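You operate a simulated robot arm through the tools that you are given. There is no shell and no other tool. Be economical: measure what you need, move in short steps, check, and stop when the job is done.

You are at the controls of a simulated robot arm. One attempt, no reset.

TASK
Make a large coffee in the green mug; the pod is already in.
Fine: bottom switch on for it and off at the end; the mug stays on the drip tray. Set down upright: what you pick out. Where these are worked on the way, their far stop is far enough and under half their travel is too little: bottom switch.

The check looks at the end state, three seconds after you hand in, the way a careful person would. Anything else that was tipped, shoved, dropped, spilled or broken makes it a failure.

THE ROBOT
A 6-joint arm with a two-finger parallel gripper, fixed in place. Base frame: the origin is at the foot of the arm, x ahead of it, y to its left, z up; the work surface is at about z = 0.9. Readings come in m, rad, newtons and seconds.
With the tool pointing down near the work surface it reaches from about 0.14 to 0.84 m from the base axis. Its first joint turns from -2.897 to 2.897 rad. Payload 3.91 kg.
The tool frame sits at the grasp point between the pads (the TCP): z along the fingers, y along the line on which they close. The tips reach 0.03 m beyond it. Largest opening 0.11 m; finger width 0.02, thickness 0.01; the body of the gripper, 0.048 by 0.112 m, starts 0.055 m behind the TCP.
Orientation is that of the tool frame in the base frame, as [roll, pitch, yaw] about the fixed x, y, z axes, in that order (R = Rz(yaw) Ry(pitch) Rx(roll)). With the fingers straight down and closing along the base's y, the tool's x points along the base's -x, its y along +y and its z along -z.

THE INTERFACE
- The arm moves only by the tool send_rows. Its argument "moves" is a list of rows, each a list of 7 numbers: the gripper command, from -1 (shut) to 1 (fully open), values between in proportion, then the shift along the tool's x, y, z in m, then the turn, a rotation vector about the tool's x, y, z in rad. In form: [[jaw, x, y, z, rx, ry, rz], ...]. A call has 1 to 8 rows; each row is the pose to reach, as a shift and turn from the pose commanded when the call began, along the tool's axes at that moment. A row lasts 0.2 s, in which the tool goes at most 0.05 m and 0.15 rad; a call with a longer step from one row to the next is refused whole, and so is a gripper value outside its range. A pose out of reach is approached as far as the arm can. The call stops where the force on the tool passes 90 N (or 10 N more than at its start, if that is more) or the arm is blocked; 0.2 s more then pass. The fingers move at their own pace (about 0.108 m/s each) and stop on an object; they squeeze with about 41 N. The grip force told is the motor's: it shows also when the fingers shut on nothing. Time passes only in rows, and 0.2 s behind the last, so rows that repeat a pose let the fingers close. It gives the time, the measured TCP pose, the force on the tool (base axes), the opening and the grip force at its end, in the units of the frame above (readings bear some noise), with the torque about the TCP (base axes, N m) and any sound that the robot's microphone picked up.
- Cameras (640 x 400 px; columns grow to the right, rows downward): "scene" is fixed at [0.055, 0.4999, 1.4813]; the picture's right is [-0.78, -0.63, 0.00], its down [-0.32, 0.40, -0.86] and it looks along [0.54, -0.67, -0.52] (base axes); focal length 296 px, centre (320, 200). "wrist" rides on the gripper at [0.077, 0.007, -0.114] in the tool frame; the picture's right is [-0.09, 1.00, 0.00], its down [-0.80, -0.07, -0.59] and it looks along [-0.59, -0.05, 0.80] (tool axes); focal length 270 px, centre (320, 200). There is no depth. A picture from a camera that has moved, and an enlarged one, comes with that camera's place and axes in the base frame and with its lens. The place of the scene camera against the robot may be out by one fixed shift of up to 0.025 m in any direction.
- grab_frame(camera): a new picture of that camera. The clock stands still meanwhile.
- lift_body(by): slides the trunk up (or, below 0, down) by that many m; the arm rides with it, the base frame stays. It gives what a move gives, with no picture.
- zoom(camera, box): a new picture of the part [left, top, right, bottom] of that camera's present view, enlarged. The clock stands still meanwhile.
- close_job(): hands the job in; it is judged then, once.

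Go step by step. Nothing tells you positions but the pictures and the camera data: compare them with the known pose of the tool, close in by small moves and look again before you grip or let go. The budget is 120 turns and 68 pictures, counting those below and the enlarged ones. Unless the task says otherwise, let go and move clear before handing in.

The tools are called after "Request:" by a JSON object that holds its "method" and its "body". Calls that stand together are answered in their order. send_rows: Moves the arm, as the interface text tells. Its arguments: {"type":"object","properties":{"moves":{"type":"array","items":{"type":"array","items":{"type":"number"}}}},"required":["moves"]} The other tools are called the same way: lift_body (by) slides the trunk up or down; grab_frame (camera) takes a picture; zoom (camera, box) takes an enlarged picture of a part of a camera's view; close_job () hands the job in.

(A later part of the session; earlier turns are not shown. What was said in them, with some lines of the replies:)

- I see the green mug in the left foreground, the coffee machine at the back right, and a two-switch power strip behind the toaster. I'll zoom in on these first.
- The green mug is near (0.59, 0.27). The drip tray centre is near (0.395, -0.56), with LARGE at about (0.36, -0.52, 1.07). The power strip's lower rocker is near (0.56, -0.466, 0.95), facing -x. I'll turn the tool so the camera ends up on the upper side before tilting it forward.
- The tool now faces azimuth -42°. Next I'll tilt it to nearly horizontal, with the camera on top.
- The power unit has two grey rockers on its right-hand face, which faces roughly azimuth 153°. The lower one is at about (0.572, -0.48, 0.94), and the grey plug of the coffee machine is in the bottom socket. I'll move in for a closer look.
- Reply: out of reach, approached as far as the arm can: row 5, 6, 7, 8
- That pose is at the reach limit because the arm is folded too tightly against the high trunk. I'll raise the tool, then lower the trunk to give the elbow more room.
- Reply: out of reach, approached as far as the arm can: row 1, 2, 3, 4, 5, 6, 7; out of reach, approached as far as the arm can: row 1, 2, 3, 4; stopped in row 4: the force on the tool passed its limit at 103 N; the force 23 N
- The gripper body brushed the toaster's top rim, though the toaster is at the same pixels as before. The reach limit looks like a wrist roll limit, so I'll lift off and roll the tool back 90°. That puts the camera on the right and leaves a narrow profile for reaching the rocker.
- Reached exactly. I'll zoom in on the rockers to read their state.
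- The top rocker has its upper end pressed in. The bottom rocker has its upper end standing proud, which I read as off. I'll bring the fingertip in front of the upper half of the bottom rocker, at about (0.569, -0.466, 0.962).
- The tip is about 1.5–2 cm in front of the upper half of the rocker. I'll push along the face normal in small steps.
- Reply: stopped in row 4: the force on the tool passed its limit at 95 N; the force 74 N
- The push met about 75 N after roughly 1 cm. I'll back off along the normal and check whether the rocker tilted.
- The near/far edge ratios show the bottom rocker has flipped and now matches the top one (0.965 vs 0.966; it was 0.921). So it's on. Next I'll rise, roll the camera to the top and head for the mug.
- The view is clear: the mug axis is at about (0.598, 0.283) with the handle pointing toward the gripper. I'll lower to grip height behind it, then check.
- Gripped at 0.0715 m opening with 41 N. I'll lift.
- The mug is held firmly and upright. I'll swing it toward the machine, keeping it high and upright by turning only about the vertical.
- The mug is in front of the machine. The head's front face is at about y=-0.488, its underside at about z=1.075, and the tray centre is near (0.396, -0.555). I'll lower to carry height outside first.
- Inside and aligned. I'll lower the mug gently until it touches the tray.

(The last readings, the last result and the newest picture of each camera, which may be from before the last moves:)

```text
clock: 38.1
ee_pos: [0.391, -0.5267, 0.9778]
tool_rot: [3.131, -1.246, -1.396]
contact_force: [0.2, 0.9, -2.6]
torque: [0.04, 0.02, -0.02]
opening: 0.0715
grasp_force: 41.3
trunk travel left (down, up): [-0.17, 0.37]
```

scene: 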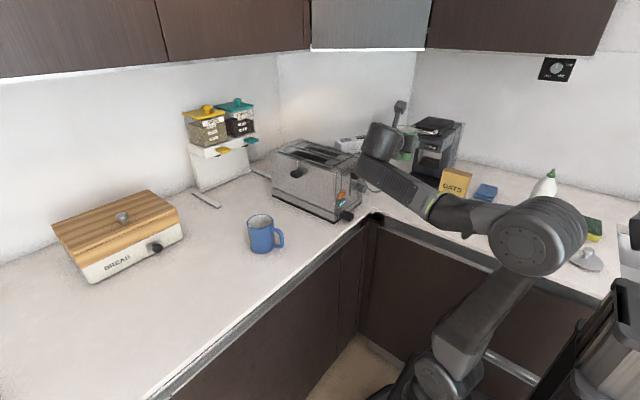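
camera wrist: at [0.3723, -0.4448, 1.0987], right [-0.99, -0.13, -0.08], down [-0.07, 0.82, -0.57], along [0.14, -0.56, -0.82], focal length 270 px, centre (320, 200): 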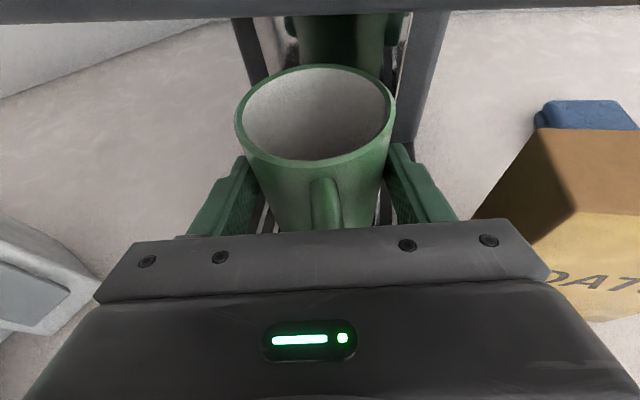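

Request:
{"method": "send_rows", "body": {"moves": [[-1, -0.0019, 0, 0.0006, 0, 0, 0], [-1, -0.0038, 0, 0.0013, 0, 0, 0], [-1, -0.0038, 0, 0.0013, 0, 0, 0]]}}

Request:
{"method": "zoom", "body": {"camera": "scene", "box": [390, 120, 450, 200]}}

```text
clock: 38.9
ee_pos: [0.3904, -0.5263, 0.9771]
tool_rot: [3.133, -1.251, -1.401]
contact_force: [7.5, -6.2, 21.1]
torque: [-0.24, 0.01, 0.14]
opening: 0.0719
grasp_force: 41.1
trunk travel left (down, up): [-0.17, 0.37]
```

```text
5.00 times, centred on (420, 160) of scene
camera zoom: at [0.055, 0.4999, 1.4813], right [-0.78, -0.63, 0.0], down [-0.32, 0.4, -0.86], along [0.54, -0.67, -0.52], focal length 1478 px, centre (-180, 400)
```

zoom: 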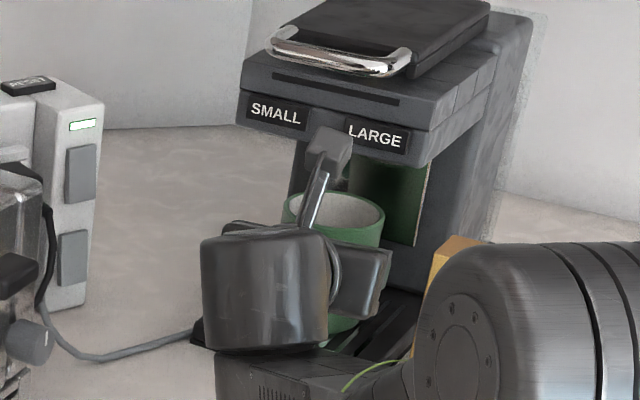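

The mug touched the tray (about 24 N). I'll ease off the load, open and retreat straight back.

Request:
{"method": "send_rows", "body": {"moves": [[-1, 0.0019, 0, -0.0006, 0, 0, 0], [0.0, 0.0019, 0, -0.0006, 0, 0, 0], [0.5, 0.0019, 0, -0.0006, 0, 0, 0], [1, 0.0019, 0, -0.0006, 0, 0, 0], [1, 0.0019, 0, -0.0006, 0, 0, 0]]}}

Request:
{"method": "grab_frame", "body": {"camera": "wrist"}}

```text
clock: 40.1
ee_pos: [0.3912, -0.5268, 0.9753]
tool_rot: [3.129, -1.246, -1.394]
contact_force: [-0.2, -0.3, 0.4]
torque: [0.02, 0.03, 0.0]
opening: 0.11
grasp_force: 0.1
trunk travel left (down, up): [-0.17, 0.37]
```

```text
27 pictures are left
camera wrist: at [0.3714, -0.4446, 1.087], right [-0.99, -0.13, -0.08], down [-0.07, 0.82, -0.57], along [0.14, -0.56, -0.82], focal length 270 px, centre (320, 200)
```

wrist: 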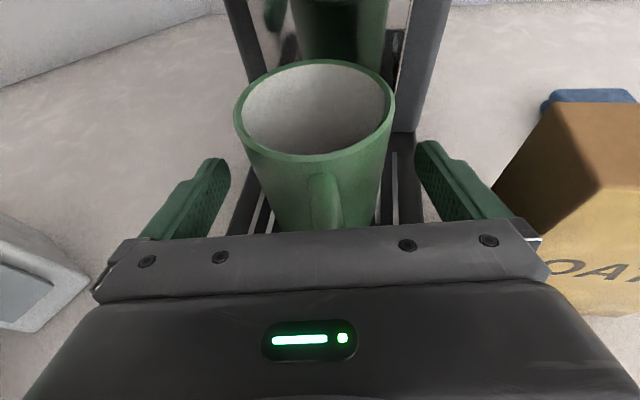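

Request:
{"method": "send_rows", "body": {"moves": [[1, -0.0095, 0, -0.0285, 0, 0, 0], [1, -0.019, 0, -0.057, 0, 0, 0], [1, -0.0316, 0, -0.0949, 0, 0, 0], [1, -0.0442, 0, -0.1328, 0, 0, 0]]}}

Request:
{"method": "grab_frame", "body": {"camera": "wrist"}}

Request:
{"method": "zoom", "body": {"camera": "scene", "box": [380, 100, 480, 210]}}

```text
clock: 41.1
ee_pos: [0.368, -0.3876, 0.9746]
tool_rot: [3.131, -1.247, -1.399]
contact_force: [0.1, -0.1, -0.6]
torque: [0.0, -0.03, 0.03]
opening: 0.1103
grasp_force: 0.0
trunk travel left (down, up): [-0.17, 0.37]
```

```text
26 pictures are left
camera wrist: at [0.3487, -0.3054, 1.0866], right [-0.99, -0.13, -0.08], down [-0.07, 0.82, -0.57], along [0.14, -0.56, -0.82], focal length 270 px, centre (320, 200)
```

wrist: 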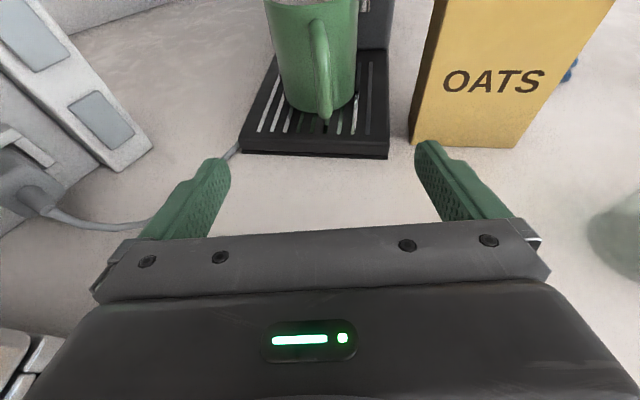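

```text
3.64 times, centred on (430, 155) of scene
camera zoom: at [0.055, 0.4999, 1.4813], right [-0.78, -0.63, 0.0], down [-0.32, 0.4, -0.86], along [0.54, -0.67, -0.52], focal length 1075 px, centre (-80, 364)
```

zoom: 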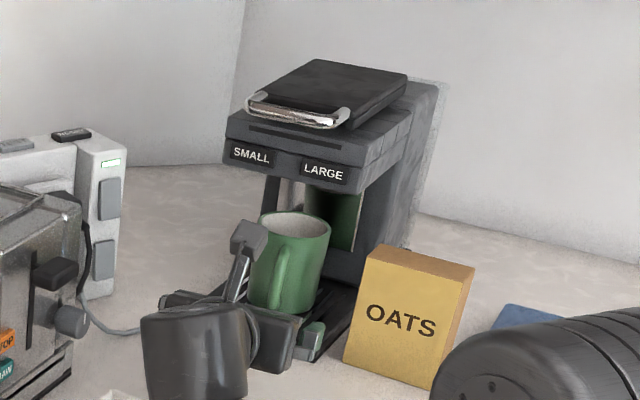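

The mug stands upright on the tray and is clear of the gripper. I'll close the fingers and line up about 3 cm in front of LARGE (0.356, -0.488, 1.098).

Request:
{"method": "send_rows", "body": {"moves": [[-1, 0.0401, 0.0058, -0.0144, 0, 0, 0], [-1, 0.0803, 0.0115, -0.0289, 0, 0, 0], [-1, 0.1204, 0.0173, -0.0433, 0, 0, 0], [-1, 0.1337, 0.0241, -0.0036, 0, 0, 0]]}}

Request:
{"method": "grab_frame", "body": {"camera": "wrist"}}

Request:
{"method": "zoom", "body": {"camera": "scene", "box": [380, 100, 480, 210]}}

```text
clock: 42.1
ee_pos: [0.3498, -0.4312, 1.1028]
tool_rot: [3.129, -1.245, -1.394]
contact_force: [-0.6, -0.1, 0.3]
torque: [-0.01, 0.01, 0.04]
opening: 0.0
grasp_force: 37.5
trunk travel left (down, up): [-0.17, 0.37]
```

```text
24 pictures are left
camera wrist: at [0.3298, -0.3491, 1.2136], right [-0.99, -0.14, -0.08], down [-0.07, 0.82, -0.57], along [0.14, -0.56, -0.82], focal length 270 px, centre (320, 200)
```

wrist: 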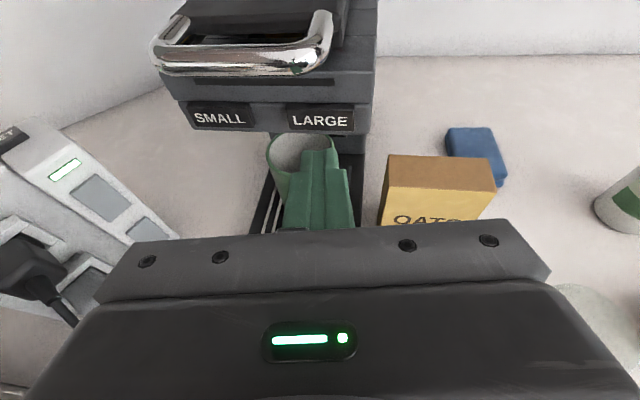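

```text
3.64 times, centred on (430, 155) of scene
camera zoom: at [0.055, 0.4999, 1.4813], right [-0.78, -0.63, 0.0], down [-0.32, 0.4, -0.86], along [0.54, -0.67, -0.52], focal length 1075 px, centre (-80, 364)
```

zoom: 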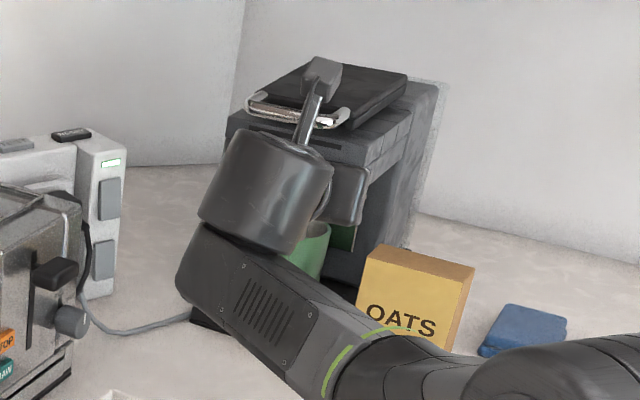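

Tip and LARGE label are aligned. I'll press straight in (-y) in small steps.

Request:
{"method": "send_rows", "body": {"moves": [[-1, 0.0069, 0.0015, 0.0206, 0, 0, 0], [-1, 0.0085, 0.0023, 0.0253, 0, 0, 0], [-1, 0.0094, 0.0028, 0.0281, 0, 0, 0], [-1, 0.0104, 0.0033, 0.0309, 0, 0, 0], [-1, 0.0113, 0.0038, 0.0337, 0, 0, 0]]}}

Request:
{"method": "grab_frame", "body": {"camera": "wrist"}}

```text
clock: 43.3
ee_pos: [0.3548, -0.4659, 1.1045]
tool_rot: [3.129, -1.246, -1.397]
contact_force: [-0.6, 1.7, 0.9]
torque: [0.01, -0.03, -0.04]
opening: 0.0
grasp_force: 37.5
trunk travel left (down, up): [-0.17, 0.37]
heard: click
```

```text
22 pictures are left
camera wrist: at [0.3337, -0.3838, 1.2151], right [-0.99, -0.13, -0.08], down [-0.07, 0.82, -0.57], along [0.14, -0.56, -0.82], focal length 270 px, centre (320, 200)
```

wrist: 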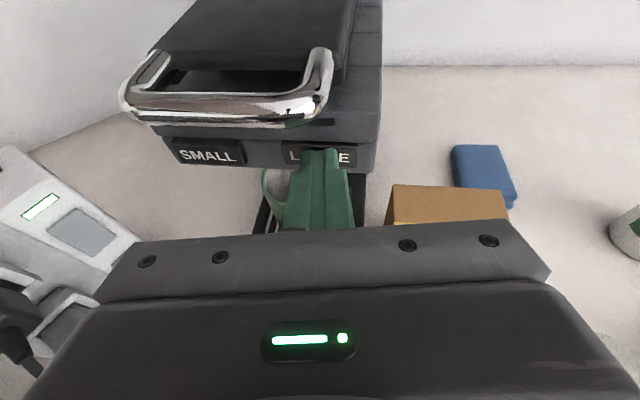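

A click was heard. I'll back off and watch and listen for brewing.

Request:
{"method": "send_rows", "body": {"moves": [[-1, -0.0125, -0.006, -0.0374, 0, 0, 0], [-1, -0.022, -0.01, -0.0655, 0, 0, 0], [-1, -0.022, -0.01, -0.0655, 0, 0, 0]]}}

Request:
{"method": "grab_frame", "body": {"camera": "wrist"}}

```text
clock: 44.1
ee_pos: [0.3525, -0.3956, 1.1055]
tool_rot: [3.131, -1.249, -1.396]
contact_force: [-0.3, -0.1, -0.3]
torque: [-0.02, 0.01, -0.05]
opening: 0.0
grasp_force: 37.7
trunk travel left (down, up): [-0.17, 0.37]
```

```text
21 pictures are left
camera wrist: at [0.3327, -0.3139, 1.2156], right [-0.99, -0.13, -0.08], down [-0.07, 0.82, -0.57], along [0.14, -0.56, -0.82], focal length 270 px, centre (320, 200)
```

wrist: 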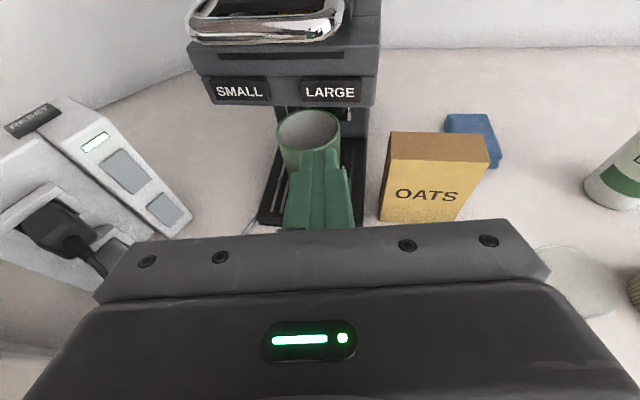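

Request:
{"method": "send_rows", "body": {"moves": [[-1, 0, 0, 0, 0, 0, 0], [-1, 0, 0, 0, 0, 0, 0], [-1, 0, 0, 0, 0, 0, 0], [-1, 0, 0, 0, 0, 0, 0], [-1, 0, 0, 0, 0, 0, 0], [-1, 0, 0, 0, 0, 0, 0], [-1, 0, 0, 0, 0, 0, 0], [-1, 0, 0, 0, 0, 0, 0]]}}

Request:
{"method": "zoom", "body": {"camera": "wrist", "box": [180, 0, 400, 180]}}

```text
clock: 45.9
ee_pos: [0.3518, -0.3972, 1.105]
tool_rot: [3.129, -1.246, -1.398]
contact_force: [-0.4, 0.1, -0.4]
torque: [-0.02, 0.02, -0.01]
opening: 0.0
grasp_force: 38.2
trunk travel left (down, up): [-0.17, 0.37]
```

```text
2.22 times, centred on (290, 90) of wrist
camera zoom: at [0.3328, -0.3142, 1.2156], right [-0.99, -0.13, -0.08], down [-0.07, 0.82, -0.57], along [0.14, -0.56, -0.82], focal length 601 px, centre (387, 444)
```

zoom: 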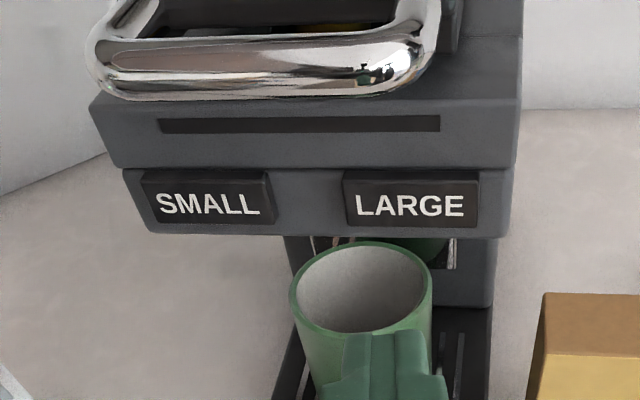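

Request:
{"method": "zoom", "body": {"camera": "wrist", "box": [0, 90, 200, 240]}}

Request:
{"method": "send_rows", "body": {"moves": [[-1, 0, 0, 0, 0, 0, 0], [-1, 0, 0, 0, 0, 0, 0], [-1, 0, 0, 0, 0, 0, 0], [-1, 0, 0, 0, 0, 0, 0], [-1, 0, 0, 0, 0, 0, 0], [-1, 0, 0, 0, 0, 0, 0], [-1, 0, 0, 0, 0, 0, 0], [-1, 0, 0, 0, 0, 0, 0]]}}

Request:
{"method": "zoom", "body": {"camera": "wrist", "box": [180, 0, 400, 180]}}

```text
2.67 times, centred on (100, 165) of wrist
camera zoom: at [0.3328, -0.3142, 1.2156], right [-0.99, -0.13, -0.08], down [-0.07, 0.82, -0.57], along [0.14, -0.56, -0.82], focal length 721 px, centre (907, 293)
```

zoom: 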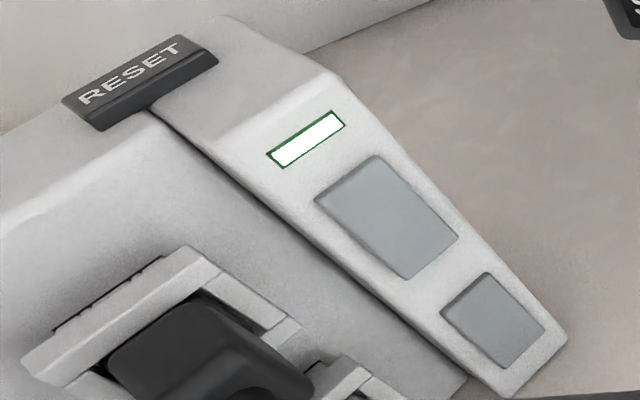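

```text
clock: 47.7
ee_pos: [0.3532, -0.3965, 1.1048]
tool_rot: [3.129, -1.246, -1.397]
contact_force: [0.4, 0.2, 0.3]
torque: [0.03, 0.0, 0.03]
opening: 0.0
grasp_force: 37.5
trunk travel left (down, up): [-0.17, 0.37]
```

```text
2.22 times, centred on (290, 90) of wrist
camera zoom: at [0.3329, -0.3142, 1.2156], right [-0.99, -0.13, -0.08], down [-0.07, 0.82, -0.57], along [0.14, -0.56, -0.82], focal length 601 px, centre (387, 444)
```

zoom: 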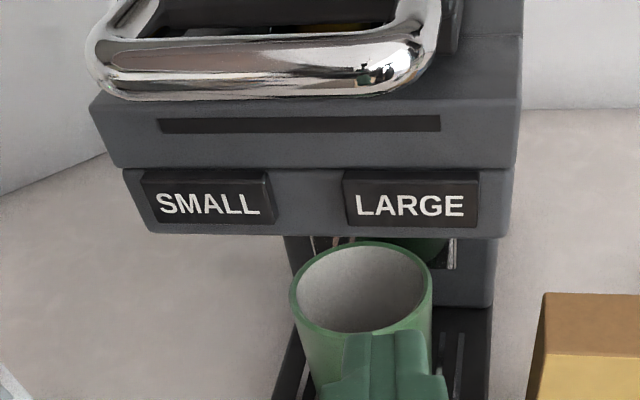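

No visible change yet. I'll wait a little longer for a pump or finish sound.

Request:
{"method": "send_rows", "body": {"moves": [[-1, 0, 0, 0, 0, 0, 0], [-1, 0, 0, 0, 0, 0, 0], [-1, 0, 0, 0, 0, 0, 0], [-1, 0, 0, 0, 0, 0, 0], [-1, 0, 0, 0, 0, 0, 0], [-1, 0, 0, 0, 0, 0, 0], [-1, 0, 0, 0, 0, 0, 0], [-1, 0, 0, 0, 0, 0, 0]]}}

Request:
{"method": "send_rows", "body": {"moves": [[-1, 0, 0, 0, 0, 0, 0], [-1, 0, 0, 0, 0, 0, 0], [-1, 0, 0, 0, 0, 0, 0], [-1, 0, 0, 0, 0, 0, 0], [-1, 0, 0, 0, 0, 0, 0], [-1, 0, 0, 0, 0, 0, 0], [-1, 0, 0, 0, 0, 0, 0], [-1, 0, 0, 0, 0, 0, 0]]}}

Request:
{"method": "zoom", "body": {"camera": "scene", "box": [340, 90, 480, 210]}}

```text
clock: 49.5
ee_pos: [0.3516, -0.3962, 1.1047]
tool_rot: [3.13, -1.246, -1.396]
contact_force: [0.2, 0.1, 0.0]
torque: [-0.01, -0.01, -0.01]
opening: 0.0
grasp_force: 38.0
trunk travel left (down, up): [-0.17, 0.37]
```

```text
clock: 51.3
ee_pos: [0.3527, -0.3969, 1.1061]
tool_rot: [3.129, -1.247, -1.396]
contact_force: [0.1, -0.1, -0.5]
torque: [-0.01, 0.0, 0.01]
opening: 0.0001
grasp_force: 37.4
trunk travel left (down, up): [-0.17, 0.37]
```

```text
3.33 times, centred on (410, 150) of scene
camera zoom: at [0.055, 0.4999, 1.4813], right [-0.78, -0.63, 0.0], down [-0.32, 0.4, -0.86], along [0.54, -0.67, -0.52], focal length 985 px, centre (20, 367)
```

zoom: 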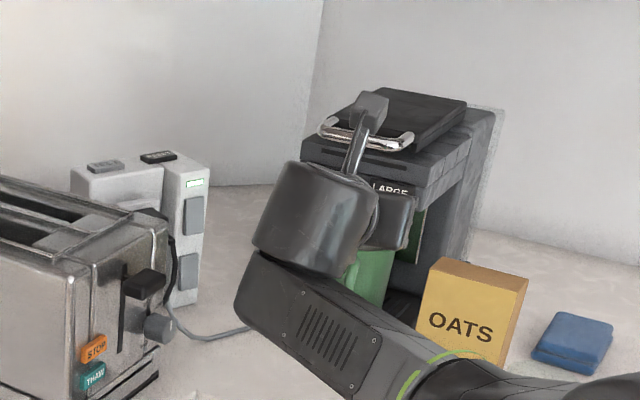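

Request:
{"method": "zoom", "body": {"camera": "wrist", "box": [240, 60, 380, 180]}}

```text
3.33 times, centred on (310, 120) of wrist
camera zoom: at [0.3329, -0.3142, 1.2156], right [-0.99, -0.13, -0.08], down [-0.07, 0.82, -0.57], along [0.14, -0.56, -0.82], focal length 901 px, centre (353, 467)
```

zoom: 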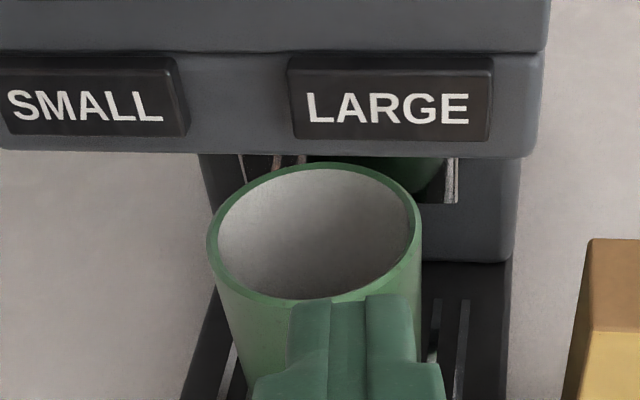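

No coffee is flowing. Before revisiting the switch, I'll press LARGE again, a little deeper and held longer.

Request:
{"method": "send_rows", "body": {"moves": [[-1, 0.0094, 0.004, 0.0281, 0, 0, 0], [-1, 0.0188, 0.0077, 0.0562, 0, 0, 0], [-1, 0.022, 0.0093, 0.0655, 0, 0, 0], [-1, 0.0232, 0.01, 0.0693, 0, 0, 0], [-1, 0.0245, 0.0106, 0.073, 0, 0, 0], [-1, 0.0251, 0.0109, 0.0749, 0, 0, 0], [-1, 0.0251, 0.0109, 0.0749, 0, 0, 0]]}}

Request:
{"method": "send_rows", "body": {"moves": [[-1, -0.0125, -0.006, -0.0374, 0, 0, 0], [-1, -0.0251, -0.0109, -0.0749, 0, 0, 0], [-1, -0.0251, -0.0109, -0.0749, 0, 0, 0], [-1, -0.0251, -0.0109, -0.0749, 0, 0, 0], [-1, -0.0251, -0.0109, -0.0749, 0, 0, 0], [-1, -0.0251, -0.0109, -0.0749, 0, 0, 0]]}}

```text
clock: 52.9
ee_pos: [0.3542, -0.4758, 1.1051]
tool_rot: [3.13, -1.251, -1.396]
contact_force: [-4.2, 15.8, -0.5]
torque: [0.02, -0.01, -0.15]
opening: 0.0003
grasp_force: 37.6
trunk travel left (down, up): [-0.17, 0.37]
heard: click
```

```text
clock: 54.3
ee_pos: [0.3508, -0.3975, 1.1043]
tool_rot: [3.129, -1.245, -1.395]
contact_force: [-0.6, 0.1, -0.1]
torque: [0.01, -0.04, -0.03]
opening: 0.0002
grasp_force: 37.3
trunk travel left (down, up): [-0.17, 0.37]
```

The button bottoms out with a click, but nothing brews, so the machine seems to have no power. I'll go back to the switch and look closely, rolling the tool first.

Request:
{"method": "send_rows", "body": {"moves": [[-1, 0, -0.006, -0.01, 0, 0, 0.15], [-1, 0, -0.012, -0.02, 0, 0, 0.3], [-1, 0, -0.018, -0.03, 0, 0, 0.45], [-1, 0, -0.024, -0.04, 0, 0, 0.6], [-1, 0, -0.03, -0.05, 0, 0, 0.75], [-1, 0, -0.036, -0.06, 0, 0, 0.9], [-1, 0, -0.042, -0.07, 0, 0, 1.05], [-1, 0, -0.048, -0.08, 0, 0, 1.2]]}}

```text
clock: 56.1
ee_pos: [0.3865, -0.3129, 1.1299]
tool_rot: [-1.916, -0.352, -2.857]
contact_force: [0.2, 0.3, -0.3]
torque: [-0.01, -0.01, 0.01]
opening: 0.0
grasp_force: 37.7
trunk travel left (down, up): [-0.17, 0.37]
```

Request:
{"method": "send_rows", "body": {"moves": [[-1, -0.0158, 0.005, 0.0212, -0.006, -0.1116, 0.013], [-1, -0.0316, 0.01, 0.0425, -0.011, -0.2232, 0.026], [-1, -0.0475, 0.015, 0.0637, -0.017, -0.3348, 0.038], [-1, -0.0633, 0.02, 0.085, -0.023, -0.4463, 0.051], [-1, -0.0791, 0.0251, 0.1062, -0.028, -0.558, 0.064], [-1, -0.0949, 0.0301, 0.1275, -0.034, -0.6695, 0.077]]}}

Request:
{"method": "zoom", "body": {"camera": "wrist", "box": [235, 85, 385, 160]}}

```text
clock: 57.5
ee_pos: [0.4793, -0.4021, 1.0315]
tool_rot: [-2.059, -0.002, -2.267]
contact_force: [0.0, -0.2, 0.6]
torque: [0.0, -0.02, -0.04]
opening: 0.0
grasp_force: 38.0
trunk travel left (down, up): [-0.17, 0.37]
```

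```text
4.27 times, centred on (310, 122) of wrist
camera zoom: at [0.3494, -0.3932, 1.0804], right [-0.3, 0.37, -0.88], down [0.14, 0.93, 0.34], along [0.94, -0.02, -0.33], focal length 1153 px, centre (363, 531)
```

zoom: 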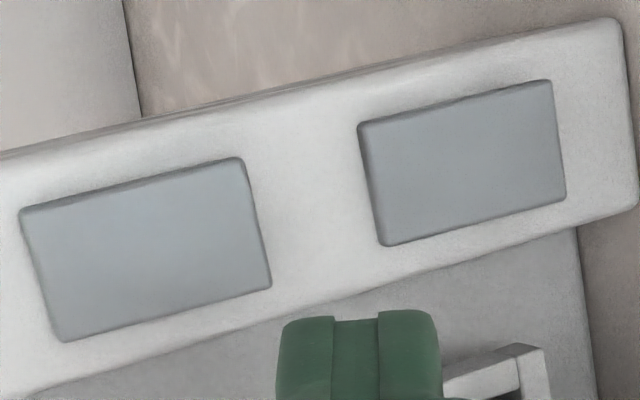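

The bottom rocker really is in the same position as the top one now, yet there's no power. So the "on" side must be the lower end. I'll press the lower half of the bottom rocker, with a steeper tilt to clear the cable.

Request:
{"method": "send_rows", "body": {"moves": [[-1, -0.0014, 0.0149, 0.0333, -0.07, 0, 0], [-1, -0.0027, 0.0297, 0.0665, -0.14, 0, 0], [-1, -0.0041, 0.0446, 0.0998, -0.21, 0, 0]]}}

Request:
{"method": "grab_frame", "body": {"camera": "wrist"}}

```text
clock: 58.3
ee_pos: [0.5333, -0.4406, 0.9412]
tool_rot: [-2.273, -0.001, -2.269]
contact_force: [-0.1, 0.2, -0.3]
torque: [0.0, -0.01, 0.0]
opening: 0.0
grasp_force: 37.7
trunk travel left (down, up): [-0.17, 0.37]
```

```text
14 pictures are left
camera wrist: at [0.4139, -0.4402, 1.0128], right [-0.44, 0.48, -0.76], down [0.2, 0.88, 0.44], along [0.88, 0.04, -0.48], focal length 270 px, centre (320, 200)
```

wrist: 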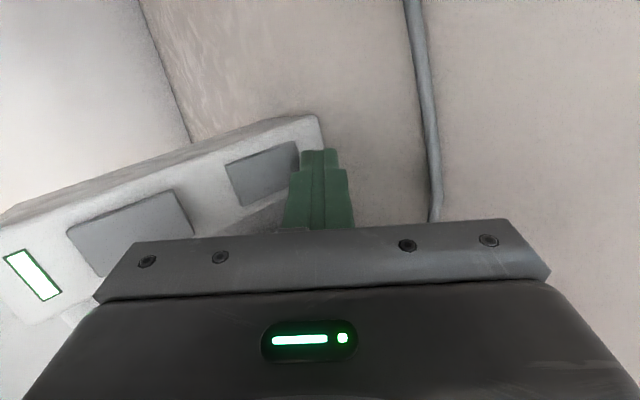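

Request:
{"method": "send_rows", "body": {"moves": [[-1, -0.0023, -0.0108, 0.0035, 0, 0, 0], [-1, -0.0032, -0.0133, 0.0065, 0, 0, 0], [-1, -0.0041, -0.0158, 0.0095, 0, 0, 0], [-1, -0.005, -0.0183, 0.0125, 0, 0, 0], [-1, -0.0059, -0.0208, 0.0155, 0, 0, 0], [-1, -0.0068, -0.0233, 0.0184, 0, 0, 0]]}}

```text
clock: 59.2
ee_pos: [0.541, -0.4446, 0.9473]
tool_rot: [-2.292, -0.005, -2.27]
contact_force: [-54.2, 41.8, 8.5]
torque: [0.45, 0.43, 0.52]
opening: 0.0002
grasp_force: 37.3
trunk travel left (down, up): [-0.17, 0.37]
stopped in row 4: the force on the tool passed its limit at 94 N (the readings are from after the stop); the commanded pose is now the measured one
```

Request:
{"method": "send_rows", "body": {"moves": [[-1, 0.0045, 0.0125, -0.0149, 0, 0, 0], [-1, 0.0068, 0.005, -0.05, 0, 0, 0], [-1, 0.007, -0.008, -0.085, 0.11, 0, 0], [-1, 0.0071, -0.0165, -0.1113, 0.22, 0, 0]]}}

Request:
{"method": "zoom", "body": {"camera": "wrist", "box": [235, 85, 385, 160]}}

```text
clock: 60.2
ee_pos: [0.4902, -0.4075, 1.0289]
tool_rot: [-2.072, -0.001, -2.27]
contact_force: [1.1, 0.4, -1.2]
torque: [-0.05, -0.01, -0.01]
opening: 0.0001
grasp_force: 37.8
trunk travel left (down, up): [-0.17, 0.37]
```

```text
4.27 times, centred on (310, 122) of wrist
camera zoom: at [0.3613, -0.4006, 1.0788], right [-0.31, 0.37, -0.87], down [0.14, 0.93, 0.35], along [0.94, -0.02, -0.34], focal length 1153 px, centre (363, 531)
```

zoom: 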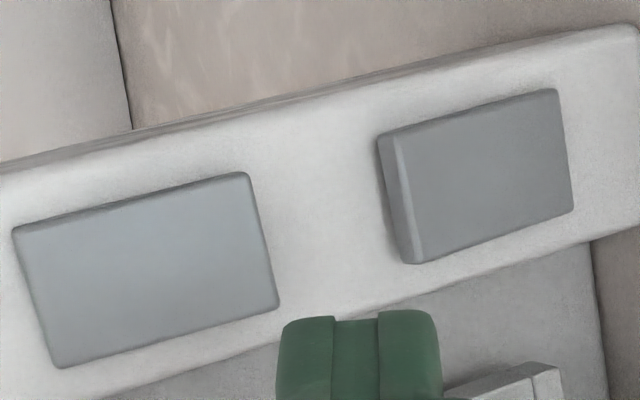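

Now it is unmistakable: the bottom rocker's lower end is in and its top stands proud, unlike the top rocker. So it started in the off state and is on only now. I'll return to LARGE and press it.

Request:
{"method": "send_rows", "body": {"moves": [[-1, -0.001, -0.0035, -0.0286, 0.006, 0.1116, -0.013], [-1, -0.0019, -0.0071, -0.0572, 0.011, 0.2232, -0.026], [-1, -0.0029, -0.0106, -0.0858, 0.017, 0.3348, -0.038], [-1, -0.0039, -0.0141, -0.1144, 0.023, 0.4463, -0.051], [-1, -0.0048, -0.0177, -0.143, 0.028, 0.558, -0.064], [-1, -0.0058, -0.0212, -0.1716, 0.034, 0.6695, -0.077]]}}

```text
clock: 61.6
ee_pos: [0.3843, -0.3131, 1.1319]
tool_rot: [-1.926, -0.363, -2.855]
contact_force: [0.0, 0.2, 0.8]
torque: [0.02, 0.02, 0.0]
opening: 0.0
grasp_force: 37.6
trunk travel left (down, up): [-0.17, 0.37]
```

Request:
{"method": "send_rows", "body": {"moves": [[-1, 0.0216, 0.0066, 0.0474, 0, 0, 0], [-1, 0.0432, 0.0131, 0.0948, 0, 0, 0], [-1, 0.0538, 0.0035, 0.1322, 0, 0, 0], [-1, 0.0569, 0.0006, 0.1434, 0, 0, 0], [-1, 0.0591, -0.0013, 0.1509, 0, 0, 0], [-1, 0.0601, -0.0022, 0.1546, 0, 0, 0]]}}

Request:
{"method": "send_rows", "body": {"moves": [[-1, -0.0106, 0.0096, -0.0374, 0, 0, 0], [-1, -0.0169, 0.0153, -0.06, 0, 0, 0], [-1, -0.0169, 0.0153, -0.06, 0, 0, 0], [-1, -0.0169, 0.0153, -0.06, 0, 0, 0], [-1, -0.0169, 0.0153, -0.06, 0, 0, 0]]}}

Request:
{"method": "grab_frame", "body": {"camera": "wrist"}}

```text
refused: row 1 steps farther than a row can; nothing moved
```

```text
clock: 62.8
ee_pos: [0.3841, -0.2493, 1.1322]
tool_rot: [-1.927, -0.364, -2.854]
contact_force: [-0.2, 0.7, 0.4]
torque: [-0.01, 0.0, -0.01]
opening: 0.0
grasp_force: 37.4
trunk travel left (down, up): [-0.17, 0.37]
```

```text
12 pictures are left
camera wrist: at [0.2961, -0.161, 1.1917], right [-0.34, 0.26, -0.9], down [0.66, 0.75, -0.03], along [0.67, -0.61, -0.43], focal length 270 px, centre (320, 200)
```

wrist: 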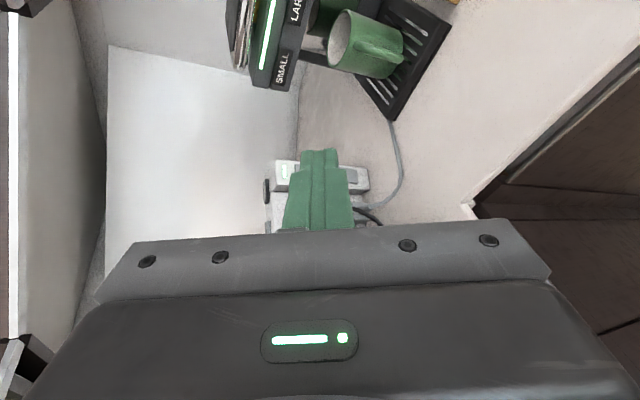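

The indicator strip on the machine is now lit, so it has power. The first press call was refused for step size, so I'll redo the press with smaller steps.

Request:
{"method": "send_rows", "body": {"moves": [[-1, 0.015, -0.0005, 0.0387, 0, 0, 0], [-1, 0.03, -0.001, 0.0774, 0, 0, 0], [-1, 0.045, -0.0016, 0.1161, 0, 0, 0], [-1, 0.0601, -0.0022, 0.1548, 0, 0, 0], [-1, 0.0707, -0.0118, 0.1922, 0, 0, 0], [-1, 0.0738, -0.0147, 0.2034, 0, 0, 0], [-1, 0.076, -0.0166, 0.2109, 0, 0, 0], [-1, 0.077, -0.0175, 0.2146, 0, 0, 0]]}}

```text
clock: 64.6
ee_pos: [0.3548, -0.4719, 1.1038]
tool_rot: [-1.926, -0.364, -2.854]
contact_force: [0.8, 2.0, 0.2]
torque: [-0.03, 0.03, 0.0]
opening: 0.0
grasp_force: 37.4
trunk travel left (down, up): [-0.17, 0.37]
heard: click
```

Request:
{"method": "send_rows", "body": {"moves": [[-1, -0.0106, 0.0096, -0.0374, 0, 0, 0], [-1, -0.0212, 0.0192, -0.0748, 0, 0, 0], [-1, -0.0318, 0.0288, -0.1122, 0, 0, 0], [-1, -0.0318, 0.0288, -0.1122, 0, 0, 0], [-1, -0.0318, 0.0288, -0.1122, 0, 0, 0], [-1, -0.0318, 0.0288, -0.1122, 0, 0, 0]]}}

Request:
{"method": "zoom", "body": {"camera": "wrist", "box": [200, 0, 480, 175]}}

```text
clock: 66.0
ee_pos: [0.3561, -0.353, 1.1039]
tool_rot: [-1.927, -0.363, -2.853]
contact_force: [-0.5, -0.2, -1.0]
torque: [0.04, 0.02, 0.0]
opening: 0.0001
grasp_force: 37.2
trunk travel left (down, up): [-0.17, 0.37]
```

```text
2.29 times, centred on (340, 88) of wrist
camera zoom: at [0.2672, -0.2655, 1.164], right [-0.34, 0.26, -0.9], down [0.66, 0.75, -0.03], along [0.67, -0.61, -0.43], focal length 618 px, centre (274, 457)
```

zoom: 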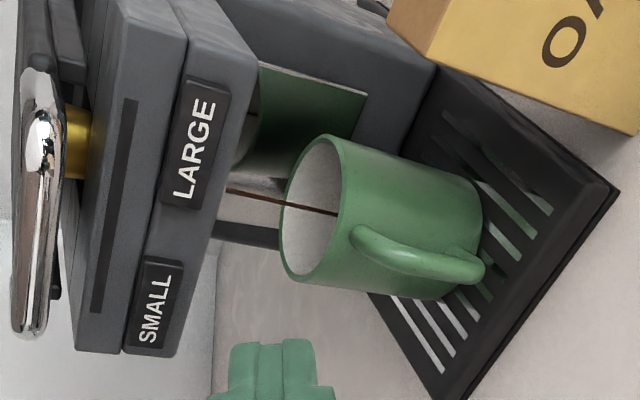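

Coffee is flowing into the mug. I'll wait here and listen for it to finish.

Request:
{"method": "send_rows", "body": {"moves": [[-1, 0, 0, 0, 0, 0, 0], [-1, 0, 0, 0, 0, 0, 0], [-1, 0, 0, 0, 0, 0, 0], [-1, 0, 0, 0, 0, 0, 0], [-1, 0, 0, 0, 0, 0, 0], [-1, 0, 0, 0, 0, 0, 0], [-1, 0, 0, 0, 0, 0, 0], [-1, 0, 0, 0, 0, 0, 0]]}}

Request:
{"method": "send_rows", "body": {"moves": [[-1, 0, 0, 0, 0, 0, 0], [-1, 0, 0, 0, 0, 0, 0], [-1, 0, 0, 0, 0, 0, 0], [-1, 0, 0, 0, 0, 0, 0], [-1, 0, 0, 0, 0, 0, 0], [-1, 0, 0, 0, 0, 0, 0], [-1, 0, 0, 0, 0, 0, 0], [-1, 0, 0, 0, 0, 0, 0]]}}

Request:
{"method": "send_rows", "body": {"moves": [[-1, 0, 0, 0, 0, 0, 0], [-1, 0, 0, 0, 0, 0, 0], [-1, 0, 0, 0, 0, 0, 0], [-1, 0, 0, 0, 0, 0, 0], [-1, 0, 0, 0, 0, 0, 0], [-1, 0, 0, 0, 0, 0, 0], [-1, 0, 0, 0, 0, 0, 0], [-1, 0, 0, 0, 0, 0, 0]]}}

Request:
{"method": "send_rows", "body": {"moves": [[-1, 0, 0, 0, 0, 0, 0], [-1, 0, 0, 0, 0, 0, 0], [-1, 0, 0, 0, 0, 0, 0], [-1, 0, 0, 0, 0, 0, 0], [-1, 0, 0, 0, 0, 0, 0], [-1, 0, 0, 0, 0, 0, 0], [-1, 0, 0, 0, 0, 0, 0], [-1, 0, 0, 0, 0, 0, 0]]}}

Request:
{"method": "zoom", "body": {"camera": "wrist", "box": [200, 0, 480, 175]}}

```text
clock: 67.8
ee_pos: [0.3573, -0.3535, 1.1041]
tool_rot: [-1.926, -0.363, -2.853]
contact_force: [-0.7, -0.7, 0.1]
torque: [0.02, -0.02, 0.02]
opening: 0.0
grasp_force: 37.8
trunk travel left (down, up): [-0.17, 0.37]
```

```text
clock: 69.6
ee_pos: [0.356, -0.3536, 1.1043]
tool_rot: [-1.927, -0.364, -2.853]
contact_force: [0.3, 1.2, -0.5]
torque: [0.01, 0.03, -0.02]
opening: 0.0
grasp_force: 38.3
trunk travel left (down, up): [-0.17, 0.37]
```

```text
clock: 71.4
ee_pos: [0.3561, -0.3531, 1.104]
tool_rot: [-1.927, -0.361, -2.854]
contact_force: [0.4, -0.2, 0.2]
torque: [0.02, 0.0, 0.02]
opening: 0.0
grasp_force: 38.1
trunk travel left (down, up): [-0.17, 0.37]
```

```text
clock: 73.2
ee_pos: [0.3553, -0.3544, 1.1018]
tool_rot: [-1.927, -0.363, -2.853]
contact_force: [-0.6, -0.5, -0.4]
torque: [0.0, -0.01, -0.02]
opening: 0.0
grasp_force: 37.5
trunk travel left (down, up): [-0.17, 0.37]
```

```text
2.29 times, centred on (340, 88) of wrist
camera zoom: at [0.2672, -0.2655, 1.164], right [-0.34, 0.26, -0.9], down [0.66, 0.75, -0.03], along [0.67, -0.61, -0.43], focal length 618 px, centre (274, 457)
```

zoom: 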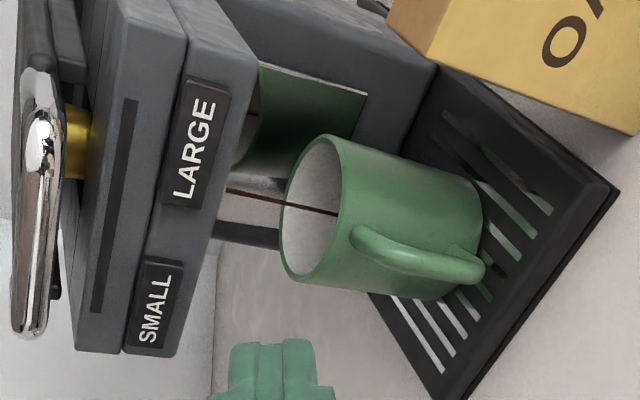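

Still flowing. I'll keep waiting.

Request:
{"method": "send_rows", "body": {"moves": [[-1, 0, 0, 0, 0, 0, 0], [-1, 0, 0, 0, 0, 0, 0], [-1, 0, 0, 0, 0, 0, 0], [-1, 0, 0, 0, 0, 0, 0], [-1, 0, 0, 0, 0, 0, 0], [-1, 0, 0, 0, 0, 0, 0], [-1, 0, 0, 0, 0, 0, 0], [-1, 0, 0, 0, 0, 0, 0]]}}

Request:
{"method": "send_rows", "body": {"moves": [[-1, 0, 0, 0, 0, 0, 0], [-1, 0, 0, 0, 0, 0, 0], [-1, 0, 0, 0, 0, 0, 0], [-1, 0, 0, 0, 0, 0, 0], [-1, 0, 0, 0, 0, 0, 0], [-1, 0, 0, 0, 0, 0, 0], [-1, 0, 0, 0, 0, 0, 0], [-1, 0, 0, 0, 0, 0, 0]]}}

Request:
{"method": "send_rows", "body": {"moves": [[-1, 0, 0, 0, 0, 0, 0], [-1, 0, 0, 0, 0, 0, 0], [-1, 0, 0, 0, 0, 0, 0], [-1, 0, 0, 0, 0, 0, 0], [-1, 0, 0, 0, 0, 0, 0], [-1, 0, 0, 0, 0, 0, 0], [-1, 0, 0, 0, 0, 0, 0], [-1, 0, 0, 0, 0, 0, 0]]}}

Request:
{"method": "send_rows", "body": {"moves": [[-1, 0, 0, 0, 0, 0, 0], [-1, 0, 0, 0, 0, 0, 0], [-1, 0, 0, 0, 0, 0, 0], [-1, 0, 0, 0, 0, 0, 0], [-1, 0, 0, 0, 0, 0, 0], [-1, 0, 0, 0, 0, 0, 0], [-1, 0, 0, 0, 0, 0, 0], [-1, 0, 0, 0, 0, 0, 0]]}}

Request:
{"method": "send_rows", "body": {"moves": [[-1, 0, 0, 0, 0, 0, 0], [-1, 0, 0, 0, 0, 0, 0], [-1, 0, 0, 0, 0, 0, 0], [-1, 0, 0, 0, 0, 0, 0], [-1, 0, 0, 0, 0, 0, 0], [-1, 0, 0, 0, 0, 0, 0], [-1, 0, 0, 0, 0, 0, 0], [-1, 0, 0, 0, 0, 0, 0]]}}

Request:
{"method": "send_rows", "body": {"moves": [[-1, 0, 0, 0, 0, 0, 0], [-1, 0, 0, 0, 0, 0, 0], [-1, 0, 0, 0, 0, 0, 0], [-1, 0, 0, 0, 0, 0, 0], [-1, 0, 0, 0, 0, 0, 0], [-1, 0, 0, 0, 0, 0, 0], [-1, 0, 0, 0, 0, 0, 0], [-1, 0, 0, 0, 0, 0, 0]]}}

Request:
{"method": "zoom", "body": {"camera": "wrist", "box": [200, 0, 480, 175]}}

```text
clock: 75.0
ee_pos: [0.356, -0.354, 1.1037]
tool_rot: [-1.927, -0.363, -2.853]
contact_force: [-0.3, 0.3, 0.1]
torque: [0.01, 0.02, 0.01]
opening: 0.0
grasp_force: 37.8
trunk travel left (down, up): [-0.17, 0.37]
```

```text
clock: 76.8
ee_pos: [0.3566, -0.353, 1.1037]
tool_rot: [-1.926, -0.362, -2.853]
contact_force: [1.0, 0.7, 0.4]
torque: [0.0, -0.03, -0.04]
opening: 0.0001
grasp_force: 37.8
trunk travel left (down, up): [-0.17, 0.37]
```

```text
clock: 78.6
ee_pos: [0.3553, -0.3532, 1.1041]
tool_rot: [-1.929, -0.362, -2.854]
contact_force: [0.1, -0.4, -1.1]
torque: [0.0, -0.01, 0.01]
opening: 0.0002
grasp_force: 37.5
trunk travel left (down, up): [-0.17, 0.37]
```

```text
clock: 80.4
ee_pos: [0.3561, -0.3525, 1.1038]
tool_rot: [-1.927, -0.363, -2.855]
contact_force: [0.4, 0.0, -0.4]
torque: [0.0, 0.01, -0.01]
opening: 0.0002
grasp_force: 38.1
trunk travel left (down, up): [-0.17, 0.37]
```

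```text
clock: 82.2
ee_pos: [0.356, -0.354, 1.1045]
tool_rot: [-1.926, -0.363, -2.855]
contact_force: [0.1, 0.2, -0.1]
torque: [0.02, 0.01, 0.01]
opening: 0.0002
grasp_force: 37.7
trunk travel left (down, up): [-0.17, 0.37]
```

```text
clock: 84.0
ee_pos: [0.3562, -0.3534, 1.1039]
tool_rot: [-1.929, -0.362, -2.853]
contact_force: [-0.5, 0.0, -0.2]
torque: [-0.01, -0.03, 0.03]
opening: 0.0
grasp_force: 38.3
trunk travel left (down, up): [-0.17, 0.37]
```

```text
2.29 times, centred on (340, 88) of wrist
camera zoom: at [0.2672, -0.2655, 1.164], right [-0.34, 0.26, -0.9], down [0.66, 0.75, -0.03], along [0.67, -0.61, -0.43], focal length 618 px, centre (274, 457)
```

zoom: 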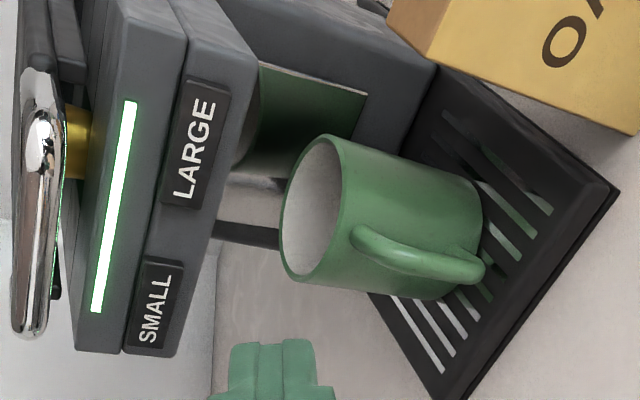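

The stream has stopped and the ready light is back on, so the brew is finished. I'll return to the switch to turn it off.

Request:
{"method": "send_rows", "body": {"moves": [[-1, -0.0144, -0.0129, -0.0209, 0, 0, 0], [-1, -0.0288, -0.0258, -0.0417, 0, 0, 0], [-1, -0.0446, -0.0208, -0.0205, -0.006, -0.1116, 0.013], [-1, -0.0604, -0.0158, 0.0008, -0.011, -0.2232, 0.026], [-1, -0.0763, -0.0108, 0.022, -0.017, -0.3348, 0.038], [-1, -0.0921, -0.0058, 0.0433, -0.023, -0.4463, 0.051], [-1, -0.1079, -0.0007, 0.0645, -0.028, -0.558, 0.064], [-1, -0.1237, 0.0043, 0.0858, -0.034, -0.6695, 0.077]]}}

```text
clock: 85.8
ee_pos: [0.4751, -0.4009, 1.0278]
tool_rot: [-2.073, -0.003, -2.268]
contact_force: [-0.7, 1.1, 0.5]
torque: [-0.03, -0.04, 0.01]
opening: 0.0
grasp_force: 37.8
trunk travel left (down, up): [-0.17, 0.37]
```

Request:
{"method": "send_rows", "body": {"moves": [[-1, -0.0028, 0.0083, 0.0412, 0, 0, 0], [-1, -0.0056, 0.0167, 0.0825, 0, 0, 0], [-1, -0.007, 0.0139, 0.0876, 0, 0, 0], [-1, -0.0083, 0.0111, 0.0927, 0, 0, 0], [-1, -0.0097, 0.0083, 0.0978, 0, 0, 0], [-1, -0.0111, 0.0055, 0.1029, 0, 0, 0], [-1, -0.012, 0.0036, 0.1064, 0, 0, 0], [-1, -0.0129, 0.0018, 0.1098, 0, 0, 0]]}}

```text
clock: 87.3
ee_pos: [0.5404, -0.4429, 0.973]
tool_rot: [-2.087, -0.004, -2.275]
contact_force: [-63.5, 45.8, 7.5]
torque: [0.2, 0.21, 0.5]
opening: 0.0003
grasp_force: 37.4
trunk travel left (down, up): [-0.17, 0.37]
stopped in row 7: the force on the tool passed its limit at 98 N (the readings are from after the stop); the commanded pose is now the measured one
```

Pressed to its stop. I'll back off and verify.

Request:
{"method": "send_rows", "body": {"moves": [[-1, 0.004, 0.01, -0.017, 0, 0, 0], [-1, 0.007, 0.005, -0.05, 0, 0, 0], [-1, 0.008, -0.005, -0.085, 0, 0, 0]]}}

Request:
{"method": "zoom", "body": {"camera": "wrist", "box": [215, 85, 385, 170]}}

```text
clock: 88.1
ee_pos: [0.4883, -0.4078, 1.0133]
tool_rot: [-2.091, -0.004, -2.273]
contact_force: [0.2, 0.2, 0.1]
torque: [0.01, -0.01, 0.02]
opening: 0.0
grasp_force: 37.7
trunk travel left (down, up): [-0.17, 0.37]
```

```text
3.76 times, centred on (300, 128) of wrist
camera zoom: at [0.36, -0.4003, 1.0662], right [-0.32, 0.38, -0.87], down [0.15, 0.92, 0.35], along [0.93, -0.02, -0.36], focal length 1018 px, centre (395, 473)
```

zoom: 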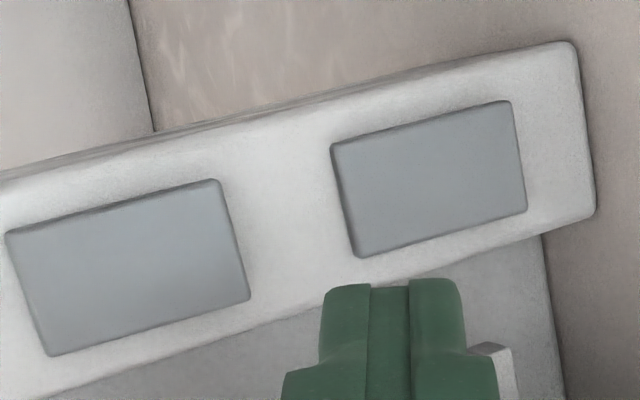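

The bottom rocker is back to off. I'll retreat clear and do a final check.

Request:
{"method": "send_rows", "body": {"moves": [[-1, -0.0098, -0.01, -0.0417, 0, 0, 0], [-1, -0.0196, -0.02, -0.0834, 0, 0, 0], [-1, -0.0295, -0.03, -0.125, 0, 0, 0], [-1, -0.0393, -0.04, -0.1667, 0, 0, 0], [-1, -0.0491, -0.05, -0.2084, 0, 0, 0]]}}

Request:
{"method": "grab_frame", "body": {"camera": "scene"}}

Request:
{"method": "grab_frame", "body": {"camera": "wrist"}}

```text
clock: 89.3
ee_pos: [0.4032, -0.2692, 1.1635]
tool_rot: [-2.091, -0.004, -2.27]
contact_force: [0.2, -0.2, -0.7]
torque: [-0.04, 0.03, 0.0]
opening: 0.0
grasp_force: 37.4
trunk travel left (down, up): [-0.17, 0.37]
```

```text
7 pictures are left
```

scene: 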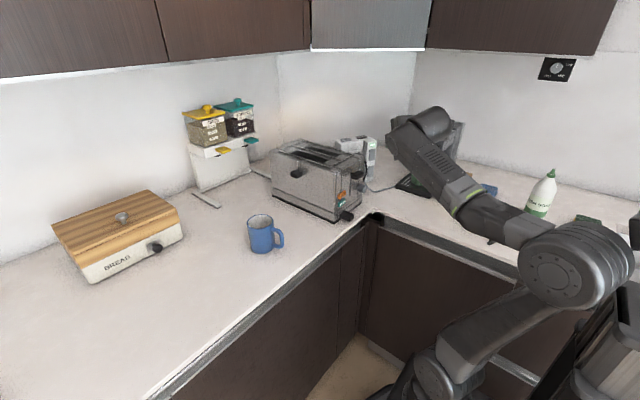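

```text
6 pictures are left
camera wrist: at [0.2746, -0.2619, 1.2155], right [-0.32, 0.38, -0.86], down [0.15, 0.92, 0.35], along [0.93, -0.02, -0.36], focal length 270 px, centre (320, 200)
```

wrist: 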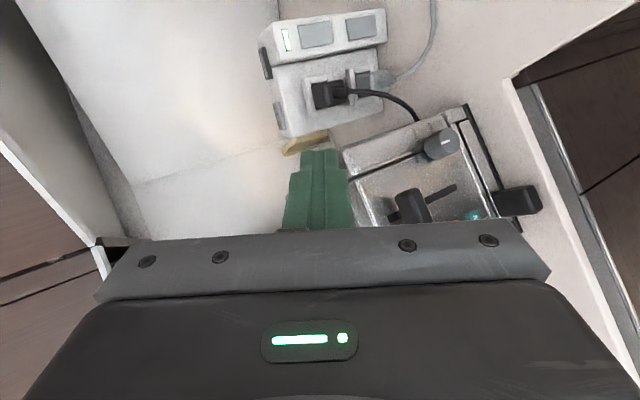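

Everything looks undisturbed, and the arm is clear of the machine and the switch. I'm handing in.

Request:
{"method": "close_job", "body": {}}

```text
The job is handed in.
```

I handed the job in: a large coffee was brewed into the green mug, which stands upright on the drip tray. The bottom switch is off again, and the arm is clear. I judged the brew finished when the stream stopped and the machine's ready light came back on; the coffee level in the mug wasn't visible from the cameras.

Two slips along the way:
- **Switch:** my first press on the bottom switch was on its off side, so the first two LARGE presses had no power and did nothing. The third press brewed the coffee.
- **Toaster:** the gripper briefly bumped the toaster's rim (about 100 N) early on. It shows no movement in later pictures.
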